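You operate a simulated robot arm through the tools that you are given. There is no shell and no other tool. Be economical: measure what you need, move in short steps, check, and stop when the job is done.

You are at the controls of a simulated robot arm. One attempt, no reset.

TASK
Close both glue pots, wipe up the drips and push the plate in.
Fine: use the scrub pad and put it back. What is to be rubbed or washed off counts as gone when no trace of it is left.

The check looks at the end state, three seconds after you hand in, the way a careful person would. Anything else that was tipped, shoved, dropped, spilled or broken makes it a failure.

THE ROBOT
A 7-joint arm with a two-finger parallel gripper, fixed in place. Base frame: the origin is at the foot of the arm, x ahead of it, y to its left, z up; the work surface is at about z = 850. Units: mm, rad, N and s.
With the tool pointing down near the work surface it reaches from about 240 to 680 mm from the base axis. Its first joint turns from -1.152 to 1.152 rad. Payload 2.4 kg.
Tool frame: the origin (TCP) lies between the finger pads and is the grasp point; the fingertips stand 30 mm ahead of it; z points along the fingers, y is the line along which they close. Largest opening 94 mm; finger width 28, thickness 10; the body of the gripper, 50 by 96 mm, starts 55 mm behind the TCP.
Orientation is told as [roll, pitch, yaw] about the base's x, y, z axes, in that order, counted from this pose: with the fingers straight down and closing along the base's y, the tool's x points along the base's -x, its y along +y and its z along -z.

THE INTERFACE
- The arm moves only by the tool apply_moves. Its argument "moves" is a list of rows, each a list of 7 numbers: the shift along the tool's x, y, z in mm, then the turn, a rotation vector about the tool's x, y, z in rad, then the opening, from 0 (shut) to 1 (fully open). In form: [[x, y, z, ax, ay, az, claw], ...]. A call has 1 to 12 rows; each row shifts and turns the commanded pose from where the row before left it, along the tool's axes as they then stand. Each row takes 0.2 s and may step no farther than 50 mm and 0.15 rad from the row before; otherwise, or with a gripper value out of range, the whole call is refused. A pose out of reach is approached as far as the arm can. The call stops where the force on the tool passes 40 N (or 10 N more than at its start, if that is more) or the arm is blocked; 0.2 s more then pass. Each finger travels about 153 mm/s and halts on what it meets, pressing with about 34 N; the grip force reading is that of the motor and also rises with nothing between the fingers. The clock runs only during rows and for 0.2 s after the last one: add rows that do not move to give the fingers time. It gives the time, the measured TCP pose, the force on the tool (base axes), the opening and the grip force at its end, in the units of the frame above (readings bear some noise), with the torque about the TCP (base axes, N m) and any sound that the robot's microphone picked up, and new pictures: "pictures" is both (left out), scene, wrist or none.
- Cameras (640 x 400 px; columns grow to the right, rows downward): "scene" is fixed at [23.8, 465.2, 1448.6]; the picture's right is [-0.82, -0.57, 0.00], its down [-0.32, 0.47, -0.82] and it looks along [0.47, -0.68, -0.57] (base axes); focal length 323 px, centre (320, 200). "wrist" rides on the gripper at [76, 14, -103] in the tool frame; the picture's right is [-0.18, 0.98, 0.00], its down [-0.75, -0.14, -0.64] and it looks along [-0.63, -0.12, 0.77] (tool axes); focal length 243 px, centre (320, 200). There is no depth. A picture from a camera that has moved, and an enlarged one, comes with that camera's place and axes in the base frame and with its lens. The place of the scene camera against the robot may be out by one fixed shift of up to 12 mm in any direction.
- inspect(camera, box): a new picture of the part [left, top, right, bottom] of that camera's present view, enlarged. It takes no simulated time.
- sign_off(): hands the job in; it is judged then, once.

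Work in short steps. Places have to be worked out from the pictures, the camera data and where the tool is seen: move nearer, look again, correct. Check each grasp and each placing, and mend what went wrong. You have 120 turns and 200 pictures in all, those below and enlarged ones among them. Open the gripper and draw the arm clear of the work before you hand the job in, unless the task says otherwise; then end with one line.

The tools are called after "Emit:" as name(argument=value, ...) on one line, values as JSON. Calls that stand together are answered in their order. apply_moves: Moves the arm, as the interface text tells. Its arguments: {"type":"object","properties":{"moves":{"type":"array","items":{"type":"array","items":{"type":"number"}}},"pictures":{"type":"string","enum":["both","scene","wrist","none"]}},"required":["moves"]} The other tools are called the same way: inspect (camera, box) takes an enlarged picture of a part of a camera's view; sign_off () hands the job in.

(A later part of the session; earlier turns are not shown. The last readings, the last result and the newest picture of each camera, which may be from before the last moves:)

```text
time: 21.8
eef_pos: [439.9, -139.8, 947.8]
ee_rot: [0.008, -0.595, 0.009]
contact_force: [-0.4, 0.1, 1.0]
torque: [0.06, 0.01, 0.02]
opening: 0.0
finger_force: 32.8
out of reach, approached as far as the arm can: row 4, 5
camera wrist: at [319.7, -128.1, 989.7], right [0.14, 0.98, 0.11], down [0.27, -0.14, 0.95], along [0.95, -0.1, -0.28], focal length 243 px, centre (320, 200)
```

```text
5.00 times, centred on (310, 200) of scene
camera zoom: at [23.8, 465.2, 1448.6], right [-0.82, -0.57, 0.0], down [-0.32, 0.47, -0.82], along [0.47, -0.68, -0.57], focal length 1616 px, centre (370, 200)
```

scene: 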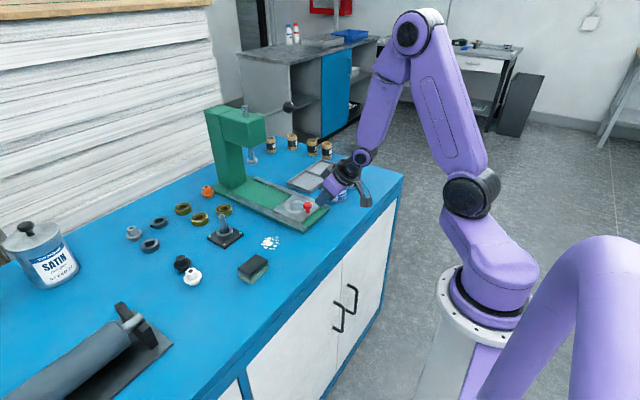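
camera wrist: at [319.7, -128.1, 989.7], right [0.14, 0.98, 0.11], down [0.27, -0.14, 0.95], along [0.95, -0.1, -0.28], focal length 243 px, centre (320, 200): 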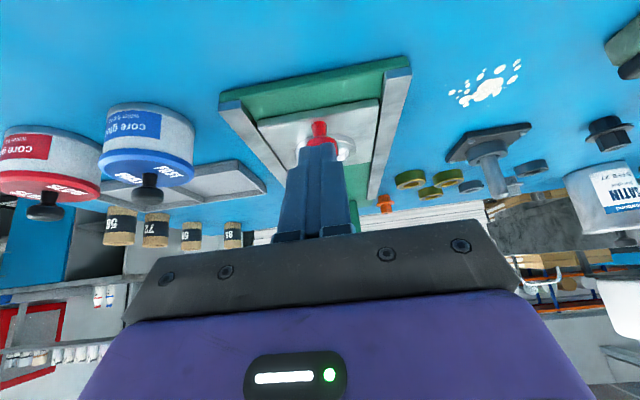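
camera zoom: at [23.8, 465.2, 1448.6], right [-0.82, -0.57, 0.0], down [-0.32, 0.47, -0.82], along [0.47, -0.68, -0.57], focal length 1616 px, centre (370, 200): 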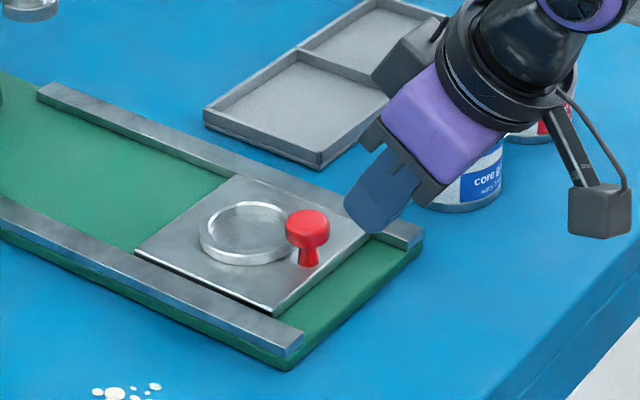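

Finger is lined up with the knob. I lower 38 mm straight down and check height.

Emit:
apply_moves(moves=[[10.7, 0, 15.7, 0, 0, 0, 0.0], [10.7, 0, 15.7, 0, 0, 0, 0.0], [0, 0, 0, 0, 0, 0, 0.0]], pictures="wrist")

Emit:
inspect(camera="scene", box=[260, 160, 360, 240])

```text
time: 22.6
eef_pos: [449.2, -154.4, 923.4]
ee_rot: [0.016, -0.598, -0.005]
contact_force: [0.3, 0.0, -0.1]
torque: [-0.01, 0.01, 0.0]
opening: 0.1
finger_force: 33.0
out of reach, approached as far as the arm can: row 1, 2
camera wrist: at [330.0, -142.7, 966.7], right [0.15, 0.98, 0.12], down [0.26, -0.15, 0.95], along [0.95, -0.11, -0.28], focal length 243 px, centre (320, 200)
```

wrist: 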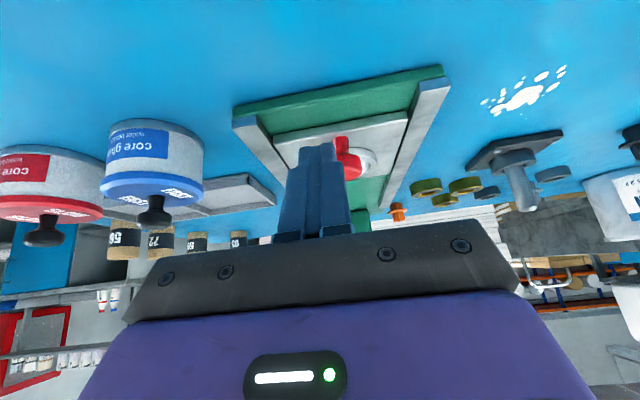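

```text
5.00 times, centred on (310, 200) of scene
camera zoom: at [23.8, 465.2, 1448.6], right [-0.82, -0.57, 0.0], down [-0.32, 0.47, -0.82], along [0.47, -0.68, -0.57], focal length 1616 px, centre (370, 200)
```

zoom: 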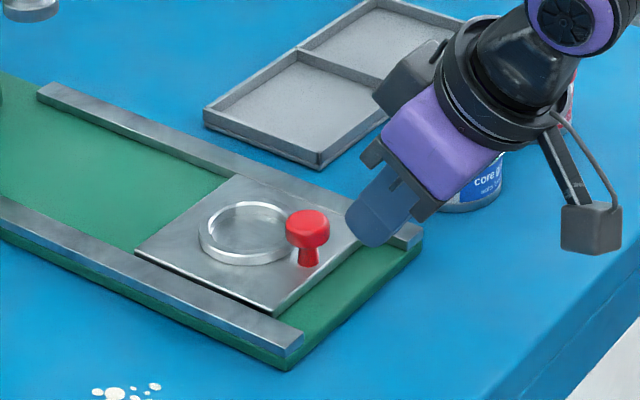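

The steep tilt is out of reach this close in; I back up a bit and reduce the tilt to about 0.35.

Emit:
apply_moves(moves=[[-17, 0, -24.8, 0, 0, 0, 0.0], [0, 0, 0, 0, 0.125, 0, 0.0], [0, 0, 0, 0, 0.125, 0, 0.0], [0, 0, 0, 0, 0, 0, 0.0]], pictures="wrist")

```text
time: 23.6
eef_pos: [455.3, -154.2, 954.5]
ee_rot: [0.011, -0.444, 0.0]
contact_force: [0.8, -0.5, -0.1]
torque: [-0.02, 0.0, 0.04]
opening: 0.0
finger_force: 32.8
out of reach, approached as far as the arm can: row 3
camera wrist: at [343.6, -142.2, 1015.0], right [0.16, 0.98, 0.09], down [0.41, -0.15, 0.9], along [0.9, -0.11, -0.42], focal length 243 px, centre (320, 200)
```

wrist: 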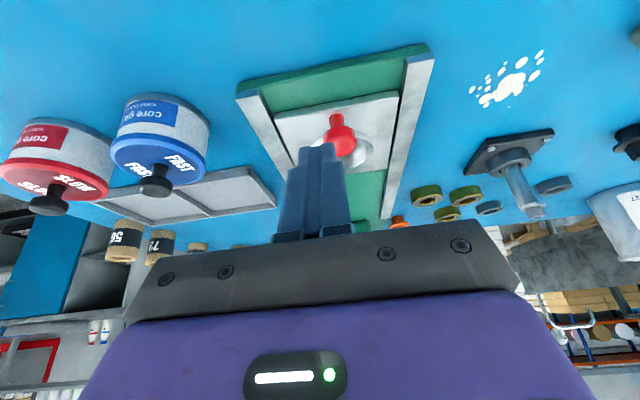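

I straighten a little more, raise, and re-centre on the knob line (y -140).

Emit:
apply_moves(moves=[[-4, 6, -20, 0, 0, 0, 0.0], [0, 8, 0, 0, 0.1, 0, 0.0], [0, 0, 0, 0, 0, 0, 0.0]], pictures="none")

```text
time: 24.4
eef_pos: [459.0, -141.7, 962.7]
ee_rot: [0.036, -0.359, 0.006]
contact_force: [-0.7, 0.7, 0.7]
torque: [0.0, 0.03, 0.01]
opening: 0.0
finger_force: 32.6
out of reach, approached as far as the arm can: row 1
```

I square up the roll, go to about 0.25 tilt and see what the arm settles on.

Emit:
apply_moves(moves=[[0, 0, 0, 0.034, 0.06, 0, 0.0], [0, 0, 0, 0, 0.05, 0, 0.0], [0, 0, 0, 0, 0, 0, 0.0]], pictures="none")

```text
time: 25.2
eef_pos: [458.8, -139.3, 963.6]
ee_rot: [0.025, -0.268, 0.01]
contact_force: [0.1, 0.8, 0.7]
torque: [0.01, -0.01, 0.0]
opening: 0.1
finger_force: 33.0
out of reach, approached as far as the arm can: row 1
```

Now I lower to z≈909 with slightly more back-off, fixing the small roll.

Emit:
apply_moves(moves=[[8.7, 0, -2.4, 0.024, 0, 0.01, 0.0], [7.1, -0.5, 26, 0, 0, 0, 0.0], [7.1, -0.5, 26, 0, 0, 0, 0.0], [0, 0, 0, 0, 0, 0, 0.0]], pictures="wrist")

Emit:
inspect(camera="scene", box=[260, 160, 360, 240])

```text
time: 26.2
eef_pos: [452.3, -141.0, 910.2]
ee_rot: [0.004, -0.265, 0.0]
contact_force: [-0.9, -0.5, -0.2]
torque: [0.0, -0.01, 0.0]
opening: 0.0
finger_force: 32.8
camera wrist: at [352.4, -127.8, 988.9], right [0.18, 0.98, 0.05], down [0.56, -0.14, 0.82], along [0.81, -0.12, -0.57], focal length 243 px, centre (320, 200)
```

wrist: 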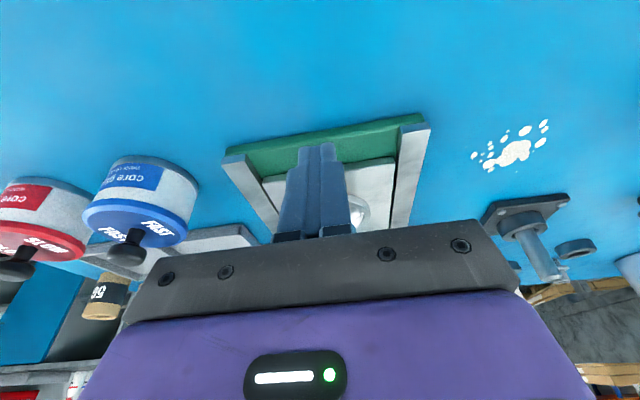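

```text
5.00 times, centred on (310, 200) of scene
camera zoom: at [23.8, 465.2, 1448.6], right [-0.82, -0.57, 0.0], down [-0.32, 0.47, -0.82], along [0.47, -0.68, -0.57], focal length 1616 px, centre (370, 200)
```

zoom: 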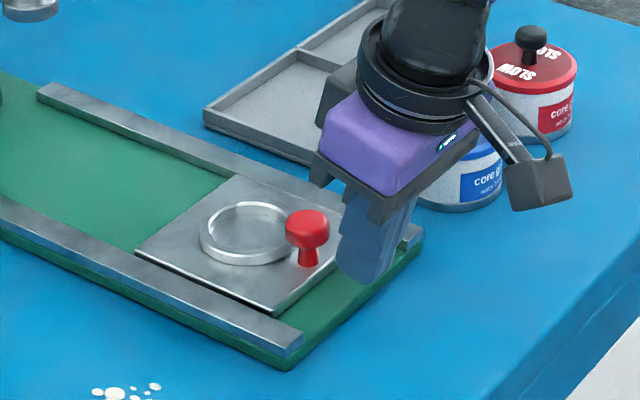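

Good height, tips just in front of the knob. I push forward in base +x: 2 short rows, then check.

Emit:
apply_moves(moves=[[-9.65, 0, 2.65, 0, 0, 0, 0.0], [-9.65, 0, 2.65, 0, 0, 0, 0.0], [-9.65, 0, 2.65, 0, 0, 0, 0.0]], pictures="none")

Emit:
inspect(camera="scene", box=[260, 160, 360, 240])

```text
time: 27.0
eef_pos: [480.0, -141.3, 910.0]
ee_rot: [0.006, -0.267, -0.002]
contact_force: [-1.1, -0.3, 0.6]
torque: [-0.04, 0.02, 0.0]
opening: 0.0
finger_force: 32.7
```

```text
5.00 times, centred on (310, 200) of scene
camera zoom: at [23.8, 465.2, 1448.6], right [-0.82, -0.57, 0.0], down [-0.32, 0.47, -0.82], along [0.47, -0.68, -0.57], focal length 1616 px, centre (370, 200)
```

zoom: 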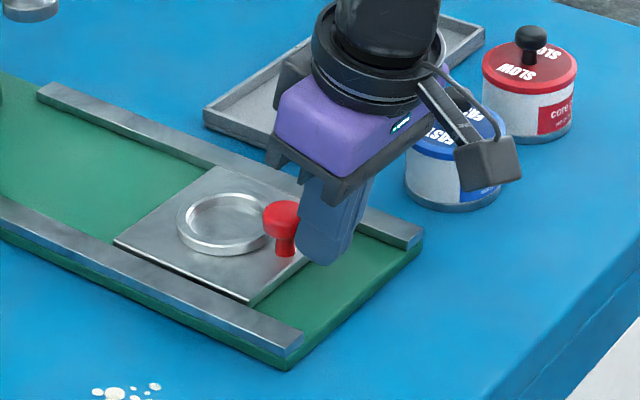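

The plate slides easily. I push 60 mm more.

Emit:
apply_moves(moves=[[-14.5, 0, 4, 0, 0, 0, 0.0], [-14.5, 0, 4, 0, 0, 0, 0.0], [-14.5, 0, 4, 0, 0, 0, 0.0], [-14.5, 0, 4, 0, 0, 0, 0.0]], pictures="none")

Emit:
inspect(camera="scene", box=[190, 90, 350, 240])

```text
time: 28.0
eef_pos: [540.6, -138.4, 909.7]
ee_rot: [0.005, -0.264, -0.001]
contact_force: [-0.6, 0.5, 0.2]
torque: [0.0, -0.03, -0.05]
opening: 0.1
finger_force: 32.5
```

```text
2.67 times, centred on (270, 165) of scene
camera zoom: at [23.8, 465.2, 1448.6], right [-0.82, -0.57, 0.0], down [-0.32, 0.47, -0.82], along [0.47, -0.68, -0.57], focal length 862 px, centre (453, 293)
```

zoom: 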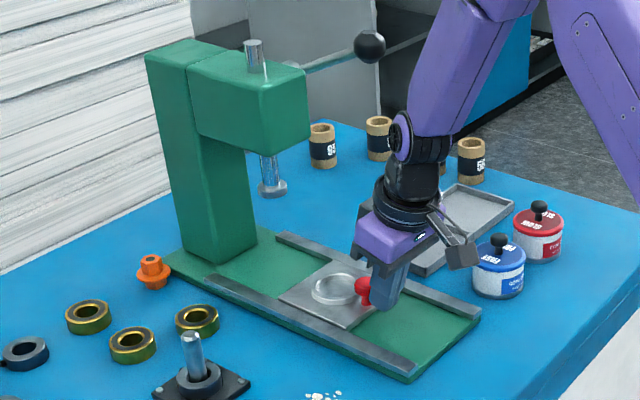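

Plate is halfway; ram lies about 70 mm further. I increase the tilt now to keep clear of the head and lever.

Emit:
apply_moves(moves=[[0, 0, 0, 0, -0.1, 0, 0.0], [0, 0, 0, 0, -0.1, 0, 0.0], [0, 0, 0, 0, -0.1, 0, 0.0], [0, 0, 0, 0, 0, 0, 0.0]], pictures="none")

Emit:
inspect(camera="scene", box=[190, 90, 350, 240])

```text
time: 29.0
eef_pos: [539.1, -137.5, 908.2]
ee_rot: [0.017, -0.501, -0.003]
contact_force: [0.7, 0.2, 0.2]
torque: [0.01, 0.01, -0.01]
opening: 0.0
finger_force: 32.7
out of reach, approached as far as the arm can: row 3
```

```text
2.67 times, centred on (270, 165) of scene
camera zoom: at [23.8, 465.2, 1448.6], right [-0.82, -0.57, 0.0], down [-0.32, 0.47, -0.82], along [0.47, -0.68, -0.57], focal length 862 px, centre (453, 293)
```

zoom: 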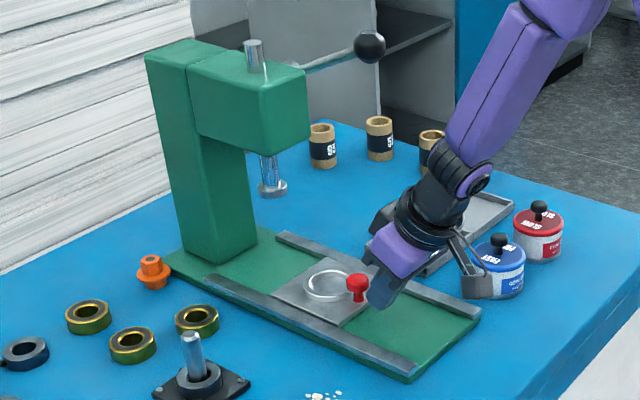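

Clear of head and lever now. I continue the push: 60 mm in 15 mm rows, nudging 2 mm right and 3 mm down.

Emit:
apply_moves(moves=[[-11.8, -2, 9.8, 0, 0, 0, 0.0], [-13.2, 0, 7.2, 0, 0, 0, 0.0], [-13.2, 0, 7.2, 0, 0, 0, 0.0], [-13.2, 0, 7.2, 0, 0, 0, 0.0]], pictures="none")

Emit:
inspect(camera="scene", box=[190, 90, 350, 240])

```text
time: 30.0
eef_pos: [599.0, -141.7, 906.9]
ee_rot: [0.018, -0.5, -0.003]
contact_force: [-1.0, -0.3, -0.2]
torque: [0.03, 0.01, -0.04]
opening: 0.0
finger_force: 32.9
```

```text
2.67 times, centred on (270, 165) of scene
camera zoom: at [23.8, 465.2, 1448.6], right [-0.82, -0.57, 0.0], down [-0.32, 0.47, -0.82], along [0.47, -0.68, -0.57], focal length 862 px, centre (453, 293)
```

zoom: 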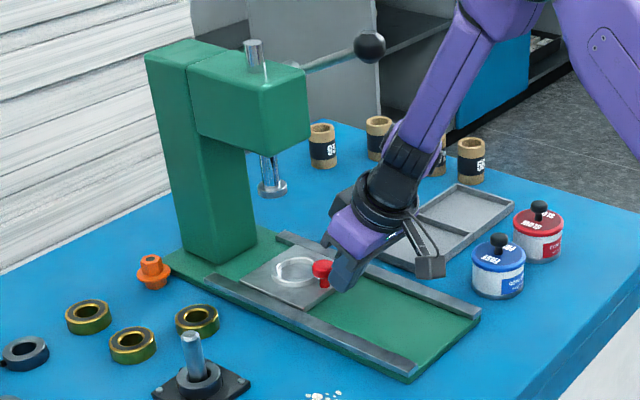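

Ring is about 25 mm short of the ram axis. I continue in 5 mm rows, watching for a stop.

Emit:
apply_moves(moves=[[-4.4, 0, 2.4, 0, 0, 0, 0.0], [-4.4, 0, 2.4, 0, 0, 0, 0.0], [-4.4, 0, 2.4, 0, 0, 0, 0.0], [-4.4, 0, 2.4, 0, 0, 0, 0.0], [-4.4, 0, 2.4, 0, 0, 0, 0.0]], pictures="wrist")

Emit:
inspect(camera="scene", box=[220, 130, 320, 220])

```text
time: 31.2
eef_pos: [623.9, -141.2, 906.4]
ee_rot: [0.018, -0.499, -0.001]
contact_force: [-2.9, 1.4, -0.7]
torque: [0.04, 0.06, 0.03]
opening: 0.0
finger_force: 33.3
camera wrist: at [509.4, -130.2, 961.2], right [0.15, 0.98, 0.1], down [0.36, -0.15, 0.92], along [0.92, -0.11, -0.37], focal length 243 px, centre (320, 200)
```

wrist: 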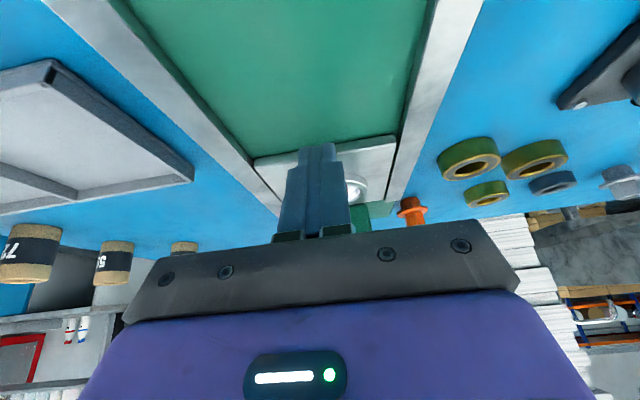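

```text
4.44 times, centred on (270, 175) of scene
camera zoom: at [23.7, 465.2, 1448.6], right [-0.82, -0.57, 0.0], down [-0.32, 0.47, -0.82], along [0.47, -0.68, -0.57], focal length 1436 px, centre (542, 311)
```

zoom: 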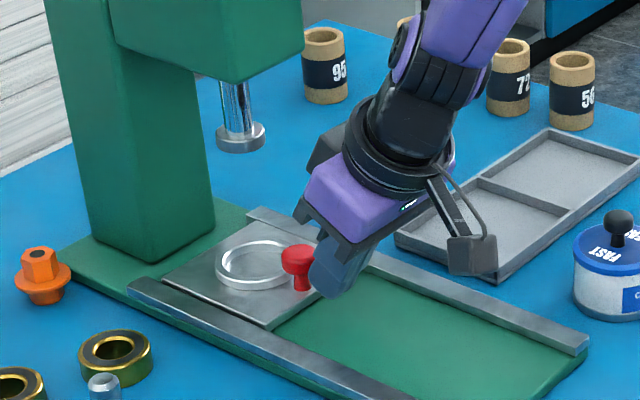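

About 10 mm more to go. I push in 3 mm rows.

Emit:
apply_moves(moves=[[-2.6, 0, 1.4, 0, 0, 0, 0.0], [-2.6, 0, 1.4, 0, 0, 0, 0.0], [-2.6, 0, 1.4, 0, 0, 0, 0.0], [-2.6, 0, 1.4, 0, 0, 0, 0.0]], pictures="none")

Emit:
inspect(camera="scene", box=[220, 130, 320, 220])

```text
time: 32.1
eef_pos: [628.4, -142.6, 900.6]
ee_rot: [0.026, -0.479, -0.006]
contact_force: [-1.7, -0.3, -2.1]
torque: [0.0, 0.03, 0.01]
opening: 0.2
finger_force: 32.8
stopped in row 4: the force on the tool passed its limit at 42 N (the readings are from after the stop); the commanded pose is now the measured one
```

```text
4.44 times, centred on (270, 175) of scene
camera zoom: at [23.8, 465.2, 1448.6], right [-0.82, -0.57, 0.0], down [-0.32, 0.47, -0.82], along [0.47, -0.68, -0.57], focal length 1436 px, centre (542, 311)
```

zoom: 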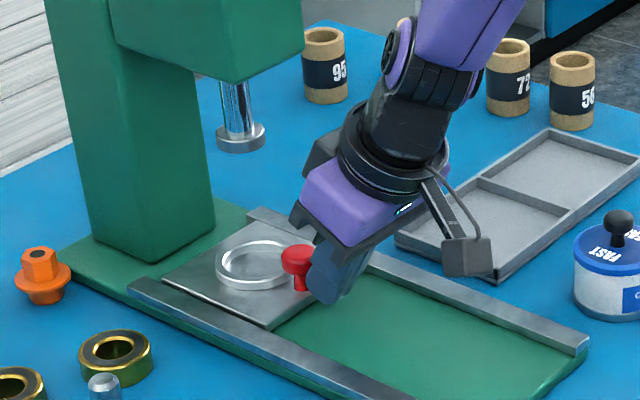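

The plate hit its end stop (42 N, no further motion) with the ring under the ram. I draw back, rise and straighten up.

Emit:
apply_moves(moves=[[26.6, 0, -13.8, 0, 0, 0, 0.0], [26.6, 0, -13.8, 0, 0, 0, 0.0], [-18, 0, -35, 0, 0, 0, 0.0], [0, 0, 0, 0, 0.12, 0, 0.0], [0, 0, 0, 0, 0.12, 0, 0.0], [0, 0, 0, 0, 0.12, 0, 0.0], [0, 0, 0, 0, 0.115, 0, 0.0], [0, 0, 0, 0, 0, 0, 0.0]])

Emit:
inspect(camera="scene", box=[200, 100, 320, 220])

```text
time: 33.9
eef_pos: [568.9, -142.7, 940.7]
ee_rot: [0.021, -0.004, 0.003]
contact_force: [-1.0, -0.5, -0.7]
torque: [0.0, -0.01, -0.01]
opening: 0.0
finger_force: 32.8
camera wrist: at [492.7, -132.3, 1043.7], right [0.18, 0.98, 0.02], down [0.75, -0.15, 0.64], along [0.64, -0.1, -0.77], focal length 243 px, centre (320, 200)
```

scene: 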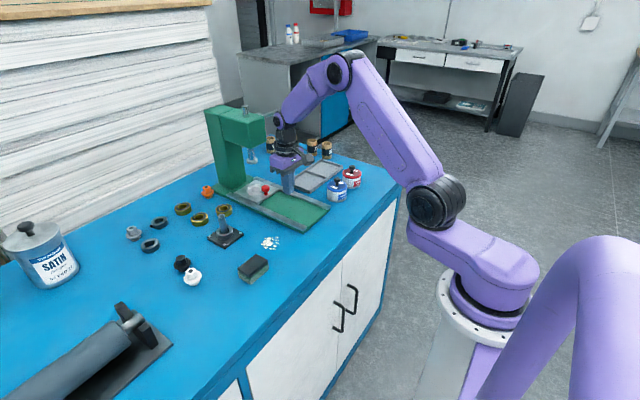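
wrist: 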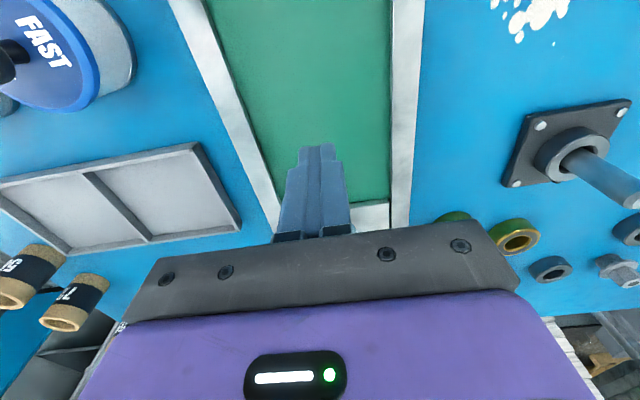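

```text
3.33 times, centred on (260, 160) of scene
camera zoom: at [23.8, 465.2, 1448.6], right [-0.82, -0.57, 0.0], down [-0.32, 0.47, -0.82], along [0.47, -0.68, -0.57], focal length 1077 px, centre (520, 333)
```

zoom: 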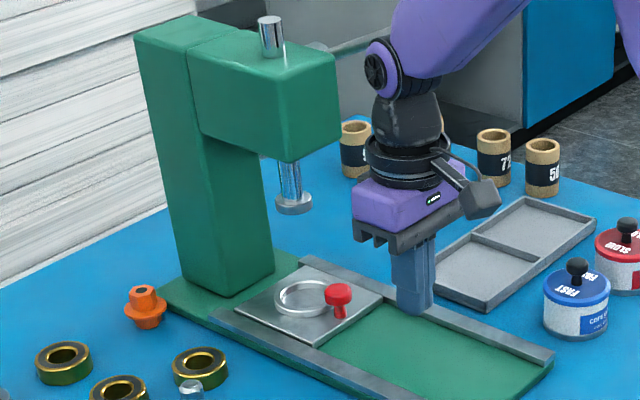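

I zoom in on the plate's rear edge and the column to confirm it's fully home.

Emit:
inspect(camera="scene", box=[225, 165, 285, 210])

```text
8.89 times, centred on (255, 188) of scene
camera zoom: at [23.8, 465.2, 1448.6], right [-0.82, -0.57, 0.0], down [-0.32, 0.47, -0.82], along [0.47, -0.68, -0.57], focal length 2872 px, centre (898, 311)
```

zoom: 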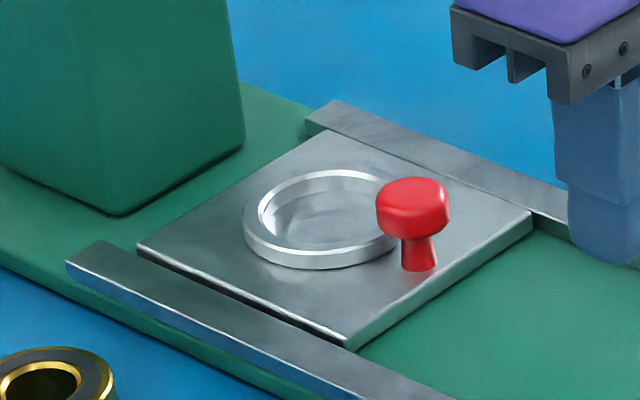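

Ring centre (≈706,-149) coincides with the ram axis (≈704), so the plate is home. Now to the scrub pad: rise and move over to it, gripper open.

Emit:
apply_moves(moves=[[0, 0, -40, 0.02, 0, 0, 0.3], [20, 25, -30, 0, 0, 0, 0.5], [25, 40, 0, 0, 0, 0, 0.7], [25, 40, 0, 0, 0, 0, 0.7], [25, 40, 0, 0, 0, 0, 0.7], [0, 45, 0, 0, 0, 0, 0.7], [0, 40, 0, 0, 0, 0, 0.7], [0, 22, 0, 0, 0, 0, 0.7], [0, 0, 0, 0, 0, 0, 0.7]], pictures="wrist")

Emit:
inspect(camera="wrist", box=[180, 40, 460, 215])

Emit:
inspect(camera="scene", box=[220, 225, 300, 290])

```text
time: 35.9
eef_pos: [472.0, 107.7, 1011.0]
ee_rot: [0.003, -0.008, 0.006]
contact_force: [0.0, -0.3, 0.4]
torque: [0.02, -0.02, 0.01]
opening: 65.6
finger_force: 0.0
camera wrist: at [396.2, 120.9, 1113.8], right [0.18, 0.98, 0.0], down [0.75, -0.14, 0.65], along [0.64, -0.11, -0.76], focal length 243 px, centre (320, 200)
```

wrist: 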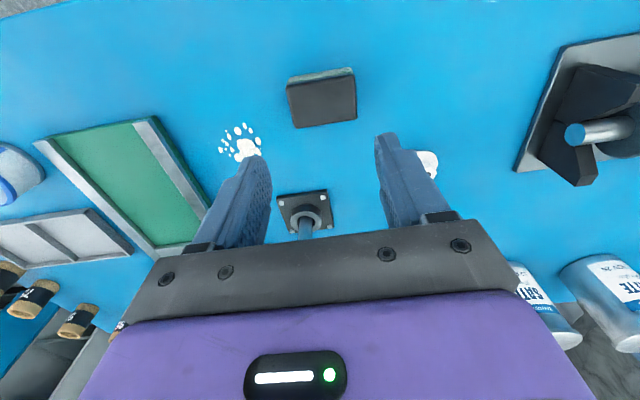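

```text
2.29 times, centred on (320, 128) of wrist
camera zoom: at [396.2, 120.9, 1113.8], right [0.18, 0.98, 0.0], down [0.75, -0.14, 0.65], along [0.64, -0.11, -0.76], focal length 555 px, centre (320, 366)
```

zoom: 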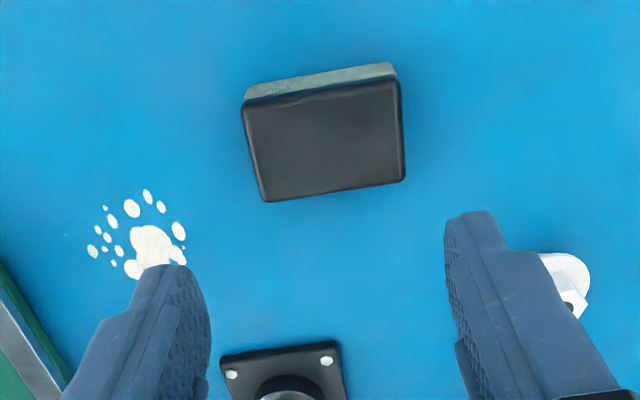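

```text
6.15 times, centred on (260, 258) of scene
camera zoom: at [23.8, 465.2, 1448.6], right [-0.82, -0.57, 0.0], down [-0.32, 0.47, -0.82], along [0.47, -0.68, -0.57], focal length 1988 px, centre (689, -154)
```

zoom: 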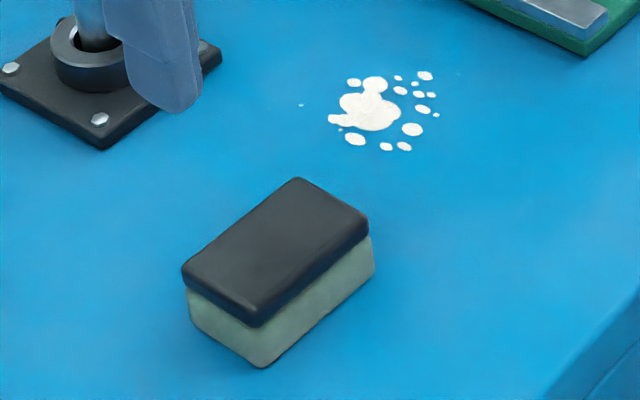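

Pad is axis-aligned: x≈453–492, y≈81–141, top ≈z 884. I open to ~85 mm, centre on (472,111), and lower to just above it.

Emit:
apply_moves(moves=[[0, 3, 30, 0, 0, 0, 0.92], [0, 0, 40, 0, 0, 0, 0.92], [0, 0, 0, 0, 0, 0, 0.92]], pictures="wrist")

```text
time: 36.7
eef_pos: [471.8, 111.6, 941.2]
ee_rot: [0.002, -0.008, 0.005]
contact_force: [-0.1, -0.4, 0.7]
torque: [-0.01, 0.01, 0.02]
opening: 86.7
finger_force: 0.1
camera wrist: at [397.3, 124.1, 1043.8], right [0.18, 0.98, 0.0], down [0.75, -0.14, 0.65], along [0.64, -0.11, -0.76], focal length 243 px, centre (320, 200)
```

wrist: 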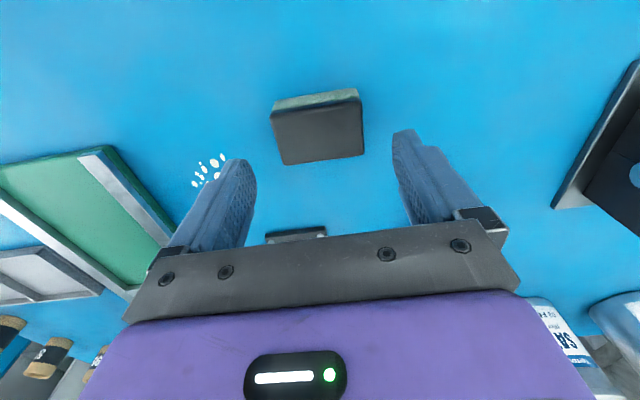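

Pad sits between the fingers. I descend 45 mm so the tips straddle the dark upper block, then close.

Emit:
apply_moves(moves=[[1, -1, 25, 0, 0, 0, 0.92], [0, 0, 20, 0, 0, 0, 0.92], [0, 0, 0, 0, 0, 0, 0.92], [0, 0, 0, 0, 0, 0, 0.6], [0, 0, 0, 0, 0, 0, 0.4], [0, 0, 0, 0, 0, 0, 0.3]], pictures="wrist")

Emit:
inspect(camera="scene", box=[220, 225, 300, 290])

```text
time: 38.1
eef_pos: [471.4, 110.4, 897.5]
ee_rot: [0.002, -0.007, 0.006]
contact_force: [0.5, 0.4, 0.5]
torque: [-0.01, -0.04, 0.0]
opening: 63.2
finger_force: 33.5
camera wrist: at [396.2, 123.0, 999.8], right [0.18, 0.98, 0.0], down [0.75, -0.14, 0.65], along [0.64, -0.11, -0.76], focal length 243 px, centre (320, 200)
```

wrist: 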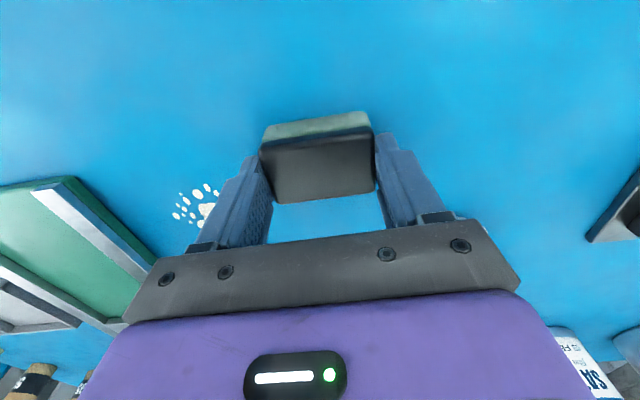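

```text
6.15 times, centred on (260, 258) of scene
camera zoom: at [23.8, 465.2, 1448.6], right [-0.82, -0.57, 0.0], down [-0.32, 0.47, -0.82], along [0.47, -0.68, -0.57], focal length 1988 px, centre (689, -154)
```

zoom: 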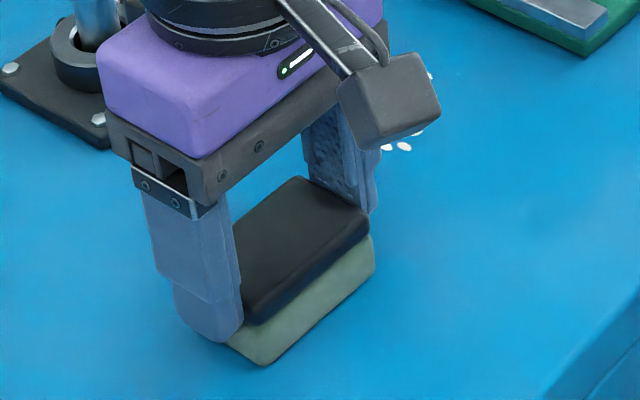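

Pad gripped (63 mm). I remember its place: TCP (471.4,110.4,897.5). Lift 35 mm, carry over to the drips at (515,-5) and look.

Emit:
apply_moves(moves=[[0, 0, -15, 0, 0, 0, 0.3], [0, 0, -20, 0, 0, 0, 0.3], [-22, -38, 0, 0, 0, 0, 0.3], [-22, -38, 0, 0, 0, 0, 0.3], [0, -39, 0, 0, 0, 0, 0.3], [0, 0, 0, 0, 0, 0, 0.3]], pictures="wrist")

Emit:
inspect(camera="scene", box=[220, 205, 300, 270])

```text
time: 39.5
eef_pos: [515.3, -4.6, 930.5]
ee_rot: [0.002, -0.007, 0.005]
contact_force: [0.7, 0.2, -0.7]
torque: [0.01, 0.03, -0.02]
opening: 63.1
finger_force: 33.6
camera wrist: at [438.9, 8.2, 1033.2], right [0.18, 0.98, 0.0], down [0.75, -0.14, 0.65], along [0.64, -0.11, -0.76], focal length 243 px, centre (320, 200)
```

wrist: 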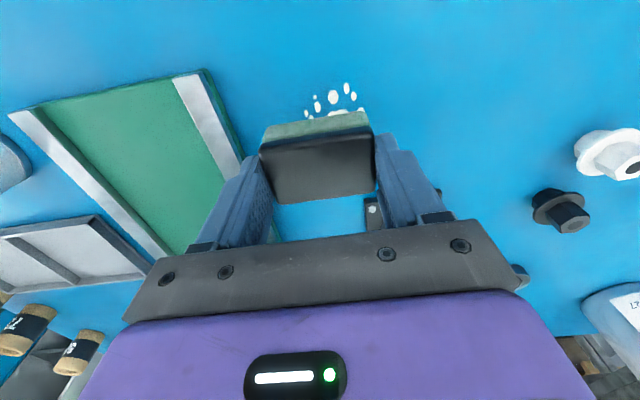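

```text
6.15 times, centred on (260, 238) of scene
camera zoom: at [23.8, 465.2, 1448.6], right [-0.82, -0.57, 0.0], down [-0.32, 0.47, -0.82], along [0.47, -0.68, -0.57], focal length 1988 px, centre (689, -31)
```

zoom: 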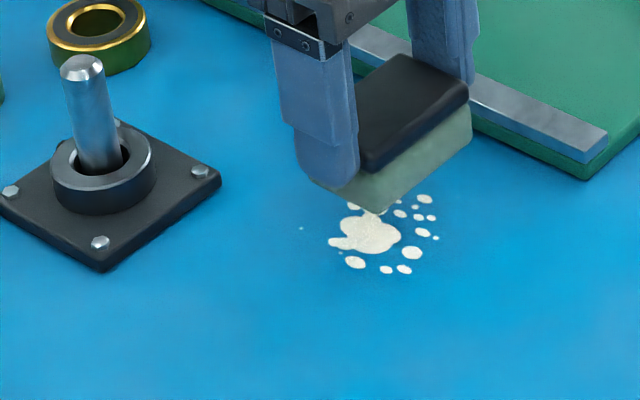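

Drips are beneath the pad. I lower to contact.

Emit:
apply_moves(moves=[[0, 0, 20, 0, 0, 0, 0.3], [0, 0, 12, 0, 0, 0, 0.3], [0, 0, 1, 0, 0, 0, 0.3], [0, 0, 1, 0, 0, 0, 0.3], [0, 0, 1, 0, 0, 0, 0.3]], pictures="none")

```text
time: 40.7
eef_pos: [516.5, -3.7, 895.8]
ee_rot: [0.003, -0.01, 0.006]
contact_force: [-5.0, 2.4, 31.3]
torque: [-0.18, 0.4, -0.04]
opening: 62.8
finger_force: 34.1
```

31 N is more than needed; ease off 1.5 mm, then stroke along x over the whole patch.

Emit:
apply_moves(moves=[[0, 0, -1.5, 0, 0, 0, 0.3], [12, 0, 0, 0, 0, 0, 0.3], [12, 0, 0, 0, 0, 0, 0.3], [-12, 0, 0, 0, 0, 0, 0.3], [-12, 0, 0, 0, 0, 0, 0.3], [-12, 0, 0, 0, 0, 0, 0.3], [-12, 0, 0, 0, 0, 0, 0.3], [12, 0, 0, 0, 0, 0, 0.3], [12, 0, 0, 0, 0, 0, 0.3]], pictures="none")

Emit:
inspect(camera="scene", box=[220, 205, 300, 270])

```text
time: 41.7
eef_pos: [495.5, -6.1, 897.4]
ee_rot: [0.001, 0.007, 0.003]
contact_force: [-4.8, 0.3, 10.8]
torque: [-0.08, -0.04, 0.01]
opening: 63.0
finger_force: 33.8
stopped in row 4: the force on the tool passed its limit at 46 N (the readings are from after the stop); the commanded pose is now the measured one
```

```text
6.15 times, centred on (260, 238) of scene
camera zoom: at [23.5, 465.2, 1448.6], right [-0.82, -0.57, 0.0], down [-0.32, 0.47, -0.82], along [0.47, -0.68, -0.57], focal length 1988 px, centre (689, -31)
```

zoom: 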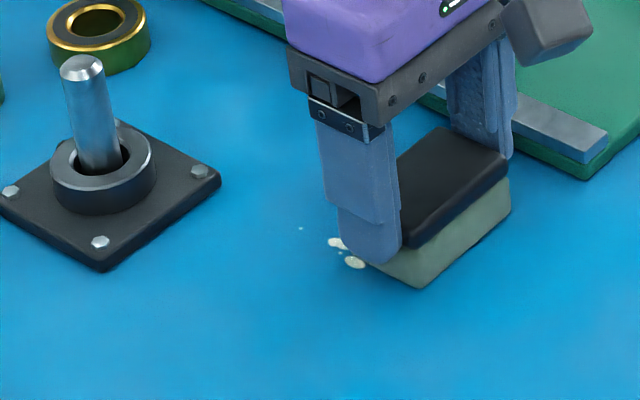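

It wipes clean. Now at ~11 N; I continue gently with smaller steps: shift left 18 mm and stroke outward along x.

Emit:
apply_moves(moves=[[0, 6, 0, 0, 0, 0, 0.3], [0, 6, 0, 0, 0, 0, 0.3], [0, 6, 0, 0, 0, 0, 0.3], [-7, 0, 0, 0, 0, 0, 0.3], [-7, 0, 0, 0, 0, 0, 0.3], [-7, 0, 0, 0, 0, 0, 0.3], [-7, 0, 0, 0, 0, 0, 0.3], [-7, 0, 0, 0, 0, 0, 0.3], [-7, 0, 0, 0, 0, 0, 0.3], [-7, 0, 0, 0, 0, 0, 0.3]], pictures="none")

Emit:
inspect(camera="scene", box=[220, 205, 300, 270])

```text
time: 42.9
eef_pos: [506.4, 15.0, 896.5]
ee_rot: [0.001, 0.012, 0.005]
contact_force: [-4.0, -0.3, 12.3]
torque: [-0.07, -0.03, 0.01]
opening: 62.8
finger_force: 33.9
stopped in row 5: the force on the tool passed its limit at 42 N (the readings are from after the stop); the commanded pose is now the measured one
```

```text
6.15 times, centred on (260, 238) of scene
camera zoom: at [23.4, 465.2, 1448.6], right [-0.82, -0.57, 0.0], down [-0.32, 0.47, -0.82], along [0.47, -0.68, -0.57], focal length 1988 px, centre (689, -31)
```

zoom: 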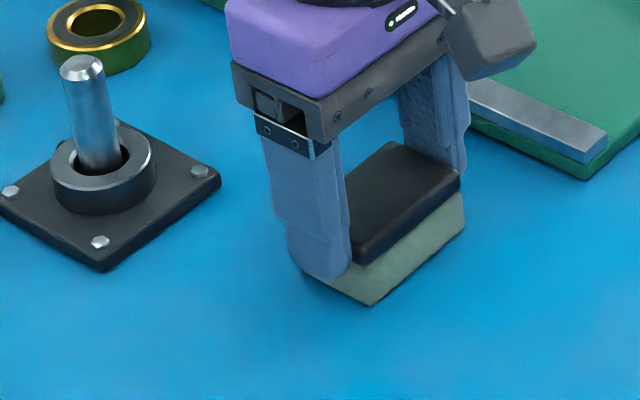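

Outward strokes build up force; I lift ~1 mm and continue outward.

Emit:
apply_moves(moves=[[0, 0, -1, 0, 0, 0, 0.3], [-6, 0, 0, 0, 0, 0, 0.3], [-6, 0, 0, 0, 0, 0, 0.3], [-6, 0, 0, 0, 0, 0, 0.3], [-6, 0, 0, 0, 0, 0, 0.3], [-6, 0, 0, 0, 0, 0, 0.3]], pictures="none")

Emit:
inspect(camera="scene", box=[220, 205, 300, 270])

```text
time: 44.3
eef_pos: [536.7, 14.7, 897.0]
ee_rot: [0.002, 0.013, 0.004]
contact_force: [-3.8, 0.6, 7.0]
torque: [0.01, 0.01, -0.01]
opening: 63.0
finger_force: 33.9
```

```text
6.15 times, centred on (260, 238) of scene
camera zoom: at [23.6, 465.2, 1448.6], right [-0.82, -0.57, 0.0], down [-0.32, 0.47, -0.82], along [0.47, -0.68, -0.57], focal length 1988 px, centre (689, -31)
```

zoom: 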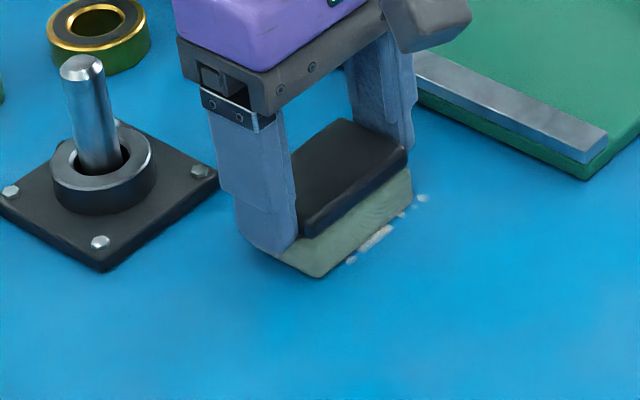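

Faded streaks remain; wiping takes repeated strokes. Stroke back toward base with slight drift right, then out again.

Emit:
apply_moves(moves=[[8, -2, 0, 0, 0, 0, 0.3], [8, -2, 0, 0, 0, 0, 0.3], [8, -2, 0, 0, 0, 0, 0.3], [8, -2, 0, 0, 0, 0, 0.3], [8, -2, 0, 0, 0, 0, 0.3], [8, -2, 0, 0, 0, 0, 0.3], [-8, 0, 0, 0, 0, 0, 0.3], [-8, 0, 0, 0, 0, 0, 0.3], [-8, 0, 0, 0, 0, 0, 0.3], [-8, 0, 0, 0, 0, 0, 0.3], [-8, 0, 0, 0, 0, 0, 0.3], [-8, 0, 0, 0, 0, 0, 0.3]], pictures="none")

Emit:
inspect(camera="scene", box=[220, 205, 300, 270])

```text
time: 46.9
eef_pos: [536.7, 2.6, 896.6]
ee_rot: [0.003, 0.009, 0.005]
contact_force: [-6.7, -0.5, 16.5]
torque: [-0.05, -0.01, -0.04]
opening: 62.9
finger_force: 33.3
```

```text
6.15 times, centred on (260, 238) of scene
camera zoom: at [23.3, 465.2, 1448.6], right [-0.82, -0.57, 0.0], down [-0.32, 0.47, -0.82], along [0.47, -0.68, -0.57], focal length 1988 px, centre (689, -31)
```

zoom: 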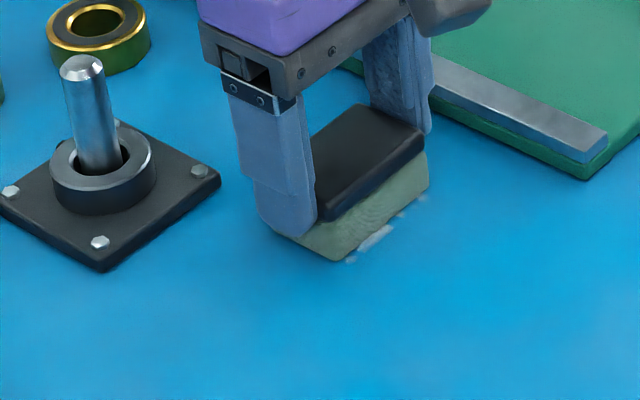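

Marks are fading. More strokes, drifting right to y ≈ -10.

Emit:
apply_moves(moves=[[9, -2, 0, 0, 0, 0, 0.3], [9, -2, 0, 0, 0, 0, 0.3], [9, -2, 0, 0, 0, 0, 0.3], [9, -2, 0, 0, 0, 0, 0.3], [9, -2, 0, 0, 0, 0, 0.3], [9, -2, 0, 0, 0, 0, 0.3], [-9, 0, 0, 0, 0, 0, 0.3], [-9, 0, 0, 0, 0, 0, 0.3], [-9, 0, 0, 0, 0, 0, 0.3], [-9, 0, 0, 0, 0, 0, 0.3], [-9, 0, 0, 0, 0, 0, 0.3], [-9, 0, 0, 0, 0, 0, 0.3]], pictures="none")

Emit:
apply_moves(moves=[[9, 2, 0, 0, 0, 0, 0.3], [9, 2, 0, 0, 0, 0, 0.3], [9, 2, 0, 0, 0, 0, 0.3], [9, 2, 0, 0, 0, 0, 0.3], [9, 2, 0, 0, 0, 0, 0.3], [9, 2, 0, 0, 0, 0, 0.3], [-9, 0, 0, 0, 0, 0, 0.3], [-9, 0, 0, 0, 0, 0, 0.3], [-9, 0, 0, 0, 0, 0, 0.3], [-9, 0, 0, 0, 0, 0, 0.3], [-9, 0, 0, 0, 0, 0, 0.3], [-9, 0, 0, 0, 0, 0, 0.3]], pictures="none")

Emit:
inspect(camera="scene", box=[220, 205, 300, 270])

```text
time: 49.5
eef_pos: [536.8, -11.5, 897.7]
ee_rot: [0.002, 0.013, 0.004]
contact_force: [-4.6, -1.0, 6.5]
torque: [-0.12, -0.05, -0.04]
opening: 62.8
finger_force: 34.0
```

```text
time: 52.1
eef_pos: [536.6, 3.0, 896.7]
ee_rot: [0.002, 0.012, 0.005]
contact_force: [-4.3, -0.9, 8.8]
torque: [-0.1, -0.06, -0.04]
opening: 63.3
finger_force: 34.2
```

```text
6.15 times, centred on (260, 238) of scene
camera zoom: at [23.5, 465.2, 1448.6], right [-0.82, -0.57, 0.0], down [-0.32, 0.47, -0.82], along [0.47, -0.68, -0.57], focal length 1988 px, centre (689, -31)
```

zoom: 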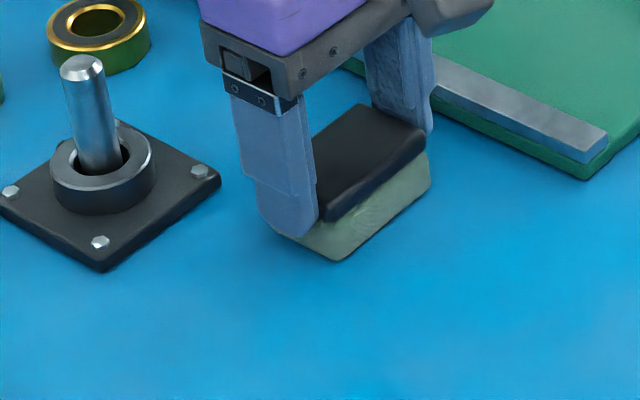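

The near part is clean. I lift the pad and move aside to view the whole patch.

Emit:
apply_moves(moves=[[0, 0, -20, 0, 0, 0, 0.3], [0, 0, -25, 0, 0, 0, 0.3], [20, 40, 0, 0, 0, 0, 0.3], [40, 28, 0, 0, 0, 0, 0.3], [40, 28, 0, 0, 0, 0, 0.3], [0, 0, 0, 0, 0, 0, 0.3]])

Emit:
inspect(camera="scene", box=[220, 205, 300, 270])

Emit:
inspect(camera="wrist", box=[160, 80, 320, 200])

```text
time: 53.5
eef_pos: [435.5, 94.3, 944.4]
ee_rot: [0.004, 0.01, 0.005]
contact_force: [0.3, -0.7, -0.6]
torque: [0.01, 0.01, 0.02]
opening: 63.0
finger_force: 34.1
camera wrist: at [362.2, 108.3, 1047.8], right [0.18, 0.98, 0.0], down [0.76, -0.14, 0.63], along [0.62, -0.11, -0.77], focal length 243 px, centre (320, 200)
```

scene: 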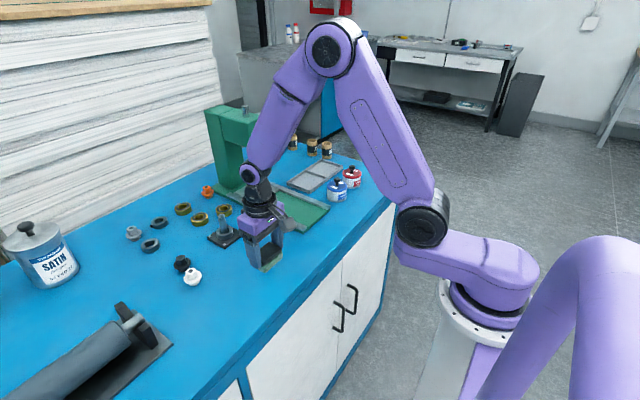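
wrist: 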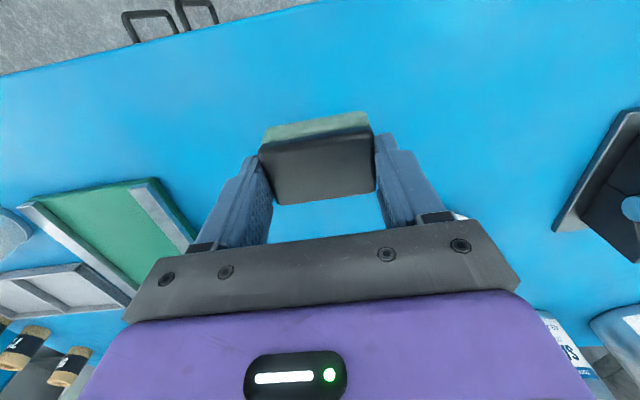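

```text
6.15 times, centred on (260, 238) of scene
camera zoom: at [23.8, 465.2, 1448.6], right [-0.82, -0.57, 0.0], down [-0.32, 0.47, -0.82], along [0.47, -0.68, -0.57], focal length 1988 px, centre (689, -31)
```

zoom: 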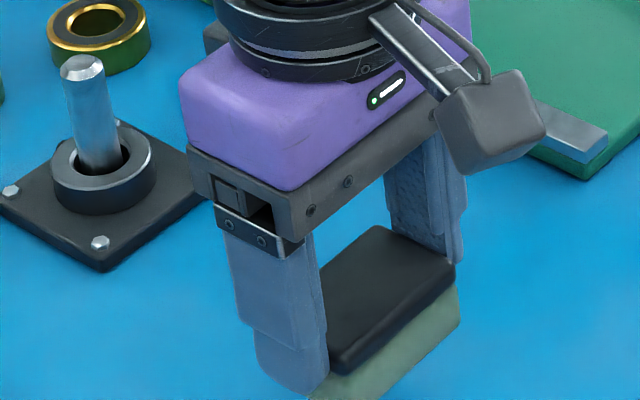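

```text
3.33 times, centred on (240, 140) of wrist
camera zoom: at [362.2, 108.3, 1047.8], right [0.18, 0.98, 0.0], down [0.76, -0.14, 0.63], along [0.62, -0.11, -0.77], focal length 809 px, centre (587, 400)
```

zoom: 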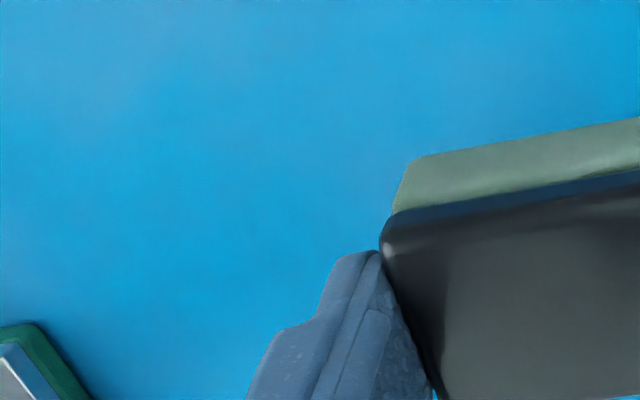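

The patch is hidden behind the finger; I raise and move further left to see it.

Emit:
apply_moves(moves=[[0, 0, -45, 0, 0, 0, 0.3], [0, 45, 0, 0, 0, 0, 0.3], [0, 40, 0, 0, 0, 0, 0.3], [0, 0, 0, 0, 0, 0, 0.3]], pictures="none")

Emit:
inspect(camera="wrist", box=[80, 80, 280, 230])

Emit:
inspect(camera="scene", box=[240, 210, 310, 265])

```text
time: 54.5
eef_pos: [435.4, 182.2, 987.8]
ee_rot: [0.002, 0.012, 0.004]
contact_force: [0.2, 0.3, -0.6]
torque: [-0.02, 0.03, 0.01]
opening: 63.1
finger_force: 33.8
```

```text
2.67 times, centred on (180, 155) of wrist
camera zoom: at [362.1, 194.6, 1092.2], right [0.18, 0.98, 0.0], down [0.76, -0.14, 0.63], along [0.62, -0.11, -0.77], focal length 647 px, centre (693, 320)
```

zoom: 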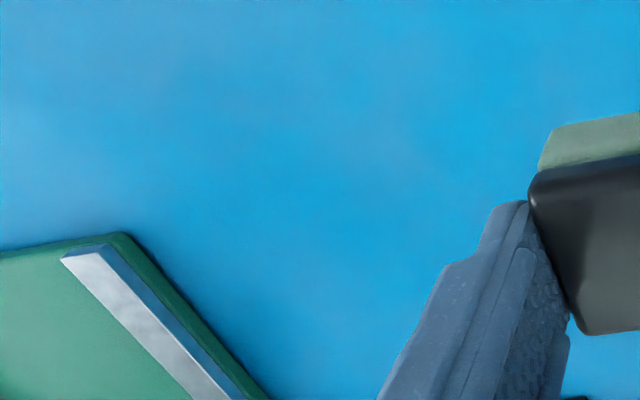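

```text
7.27 times, centred on (275, 238) of scene
camera zoom: at [23.8, 465.2, 1448.6], right [-0.82, -0.57, 0.0], down [-0.32, 0.47, -0.82], along [0.47, -0.68, -0.57], focal length 2350 px, centre (647, -73)
```

zoom: 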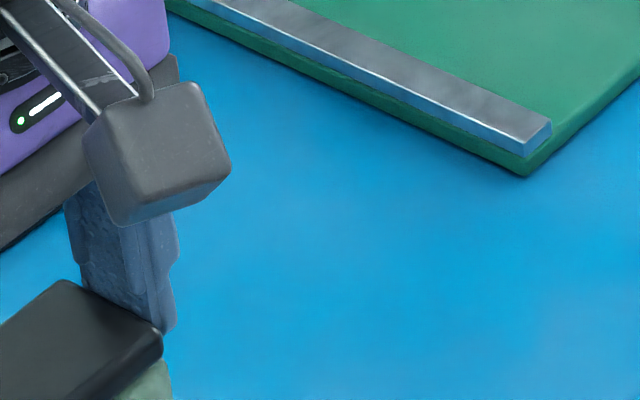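

Most of it is clean; the spot around the tiny dot (547,24) is hidden. I shift a bit more to look.

Emit:
apply_moves(moves=[[10, 45, 0, 0, 0, 0, 0.3], [0, 25, 0, 0, 0, 0, 0.3], [0, 0, 0, 0, 0, 0, 0.3]], pictures="none")

Emit:
inspect(camera="wrist", box=[100, 120, 260, 240])

Emit:
inspect(camera="scene", box=[230, 210, 300, 265])

```text
time: 55.3
eef_pos: [425.1, 251.7, 988.2]
ee_rot: [0.002, 0.011, 0.004]
contact_force: [-0.1, 0.0, -0.5]
torque: [0.0, 0.03, 0.03]
opening: 63.1
finger_force: 34.3
```

```text
3.33 times, centred on (180, 180) of wrist
camera zoom: at [351.9, 265.1, 1093.2], right [0.18, 0.98, 0.0], down [0.76, -0.14, 0.63], along [0.62, -0.11, -0.77], focal length 809 px, centre (787, 267)
```

zoom: 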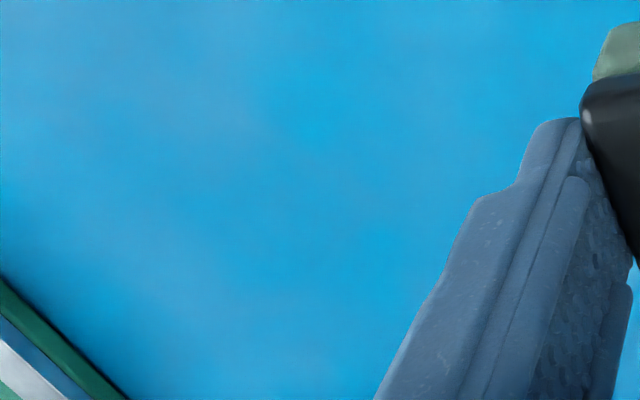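

```text
7.27 times, centred on (265, 238) of scene
camera zoom: at [23.8, 465.2, 1448.6], right [-0.82, -0.57, 0.0], down [-0.32, 0.47, -0.82], along [0.47, -0.68, -0.57], focal length 2350 px, centre (720, -73)
```

zoom: 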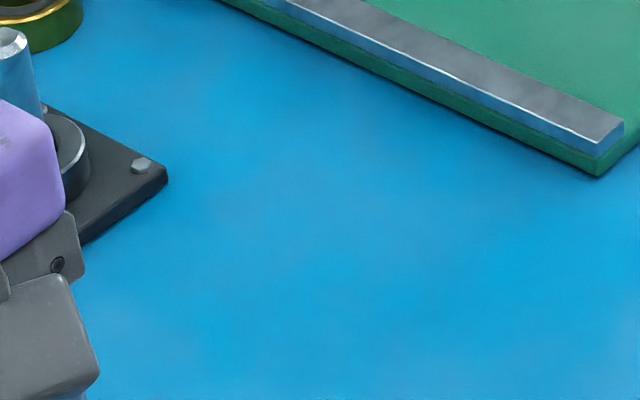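

Looks clean. One stronger zoom over the former patch to be sure there's no faint trace.

Emit:
inspect(camera="scene", box=[250, 228, 290, 256])

Emit:
inspect(camera="wrist", box=[120, 160, 220, 240])

```text
14.29 times, centred on (270, 242) of scene
camera zoom: at [23.8, 465.2, 1448.6], right [-0.82, -0.57, 0.0], down [-0.32, 0.47, -0.82], along [0.47, -0.68, -0.57], focal length 4616 px, centre (1034, -400)
```

zoom: 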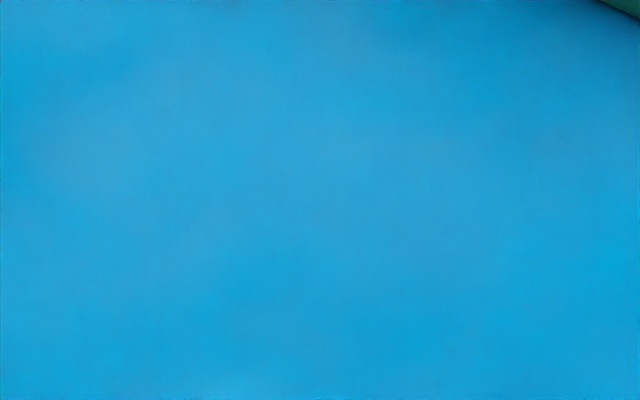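

```text
5.00 times, centred on (170, 200) of wrist
camera zoom: at [351.9, 265.1, 1093.2], right [0.18, 0.98, 0.0], down [0.76, -0.14, 0.63], along [0.62, -0.11, -0.77], focal length 1213 px, centre (1070, 200)
```

zoom: 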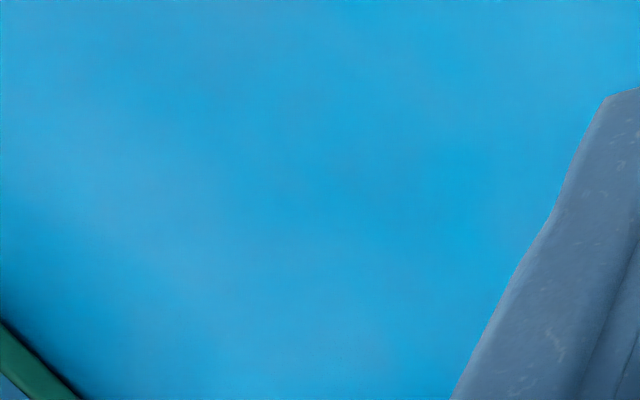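

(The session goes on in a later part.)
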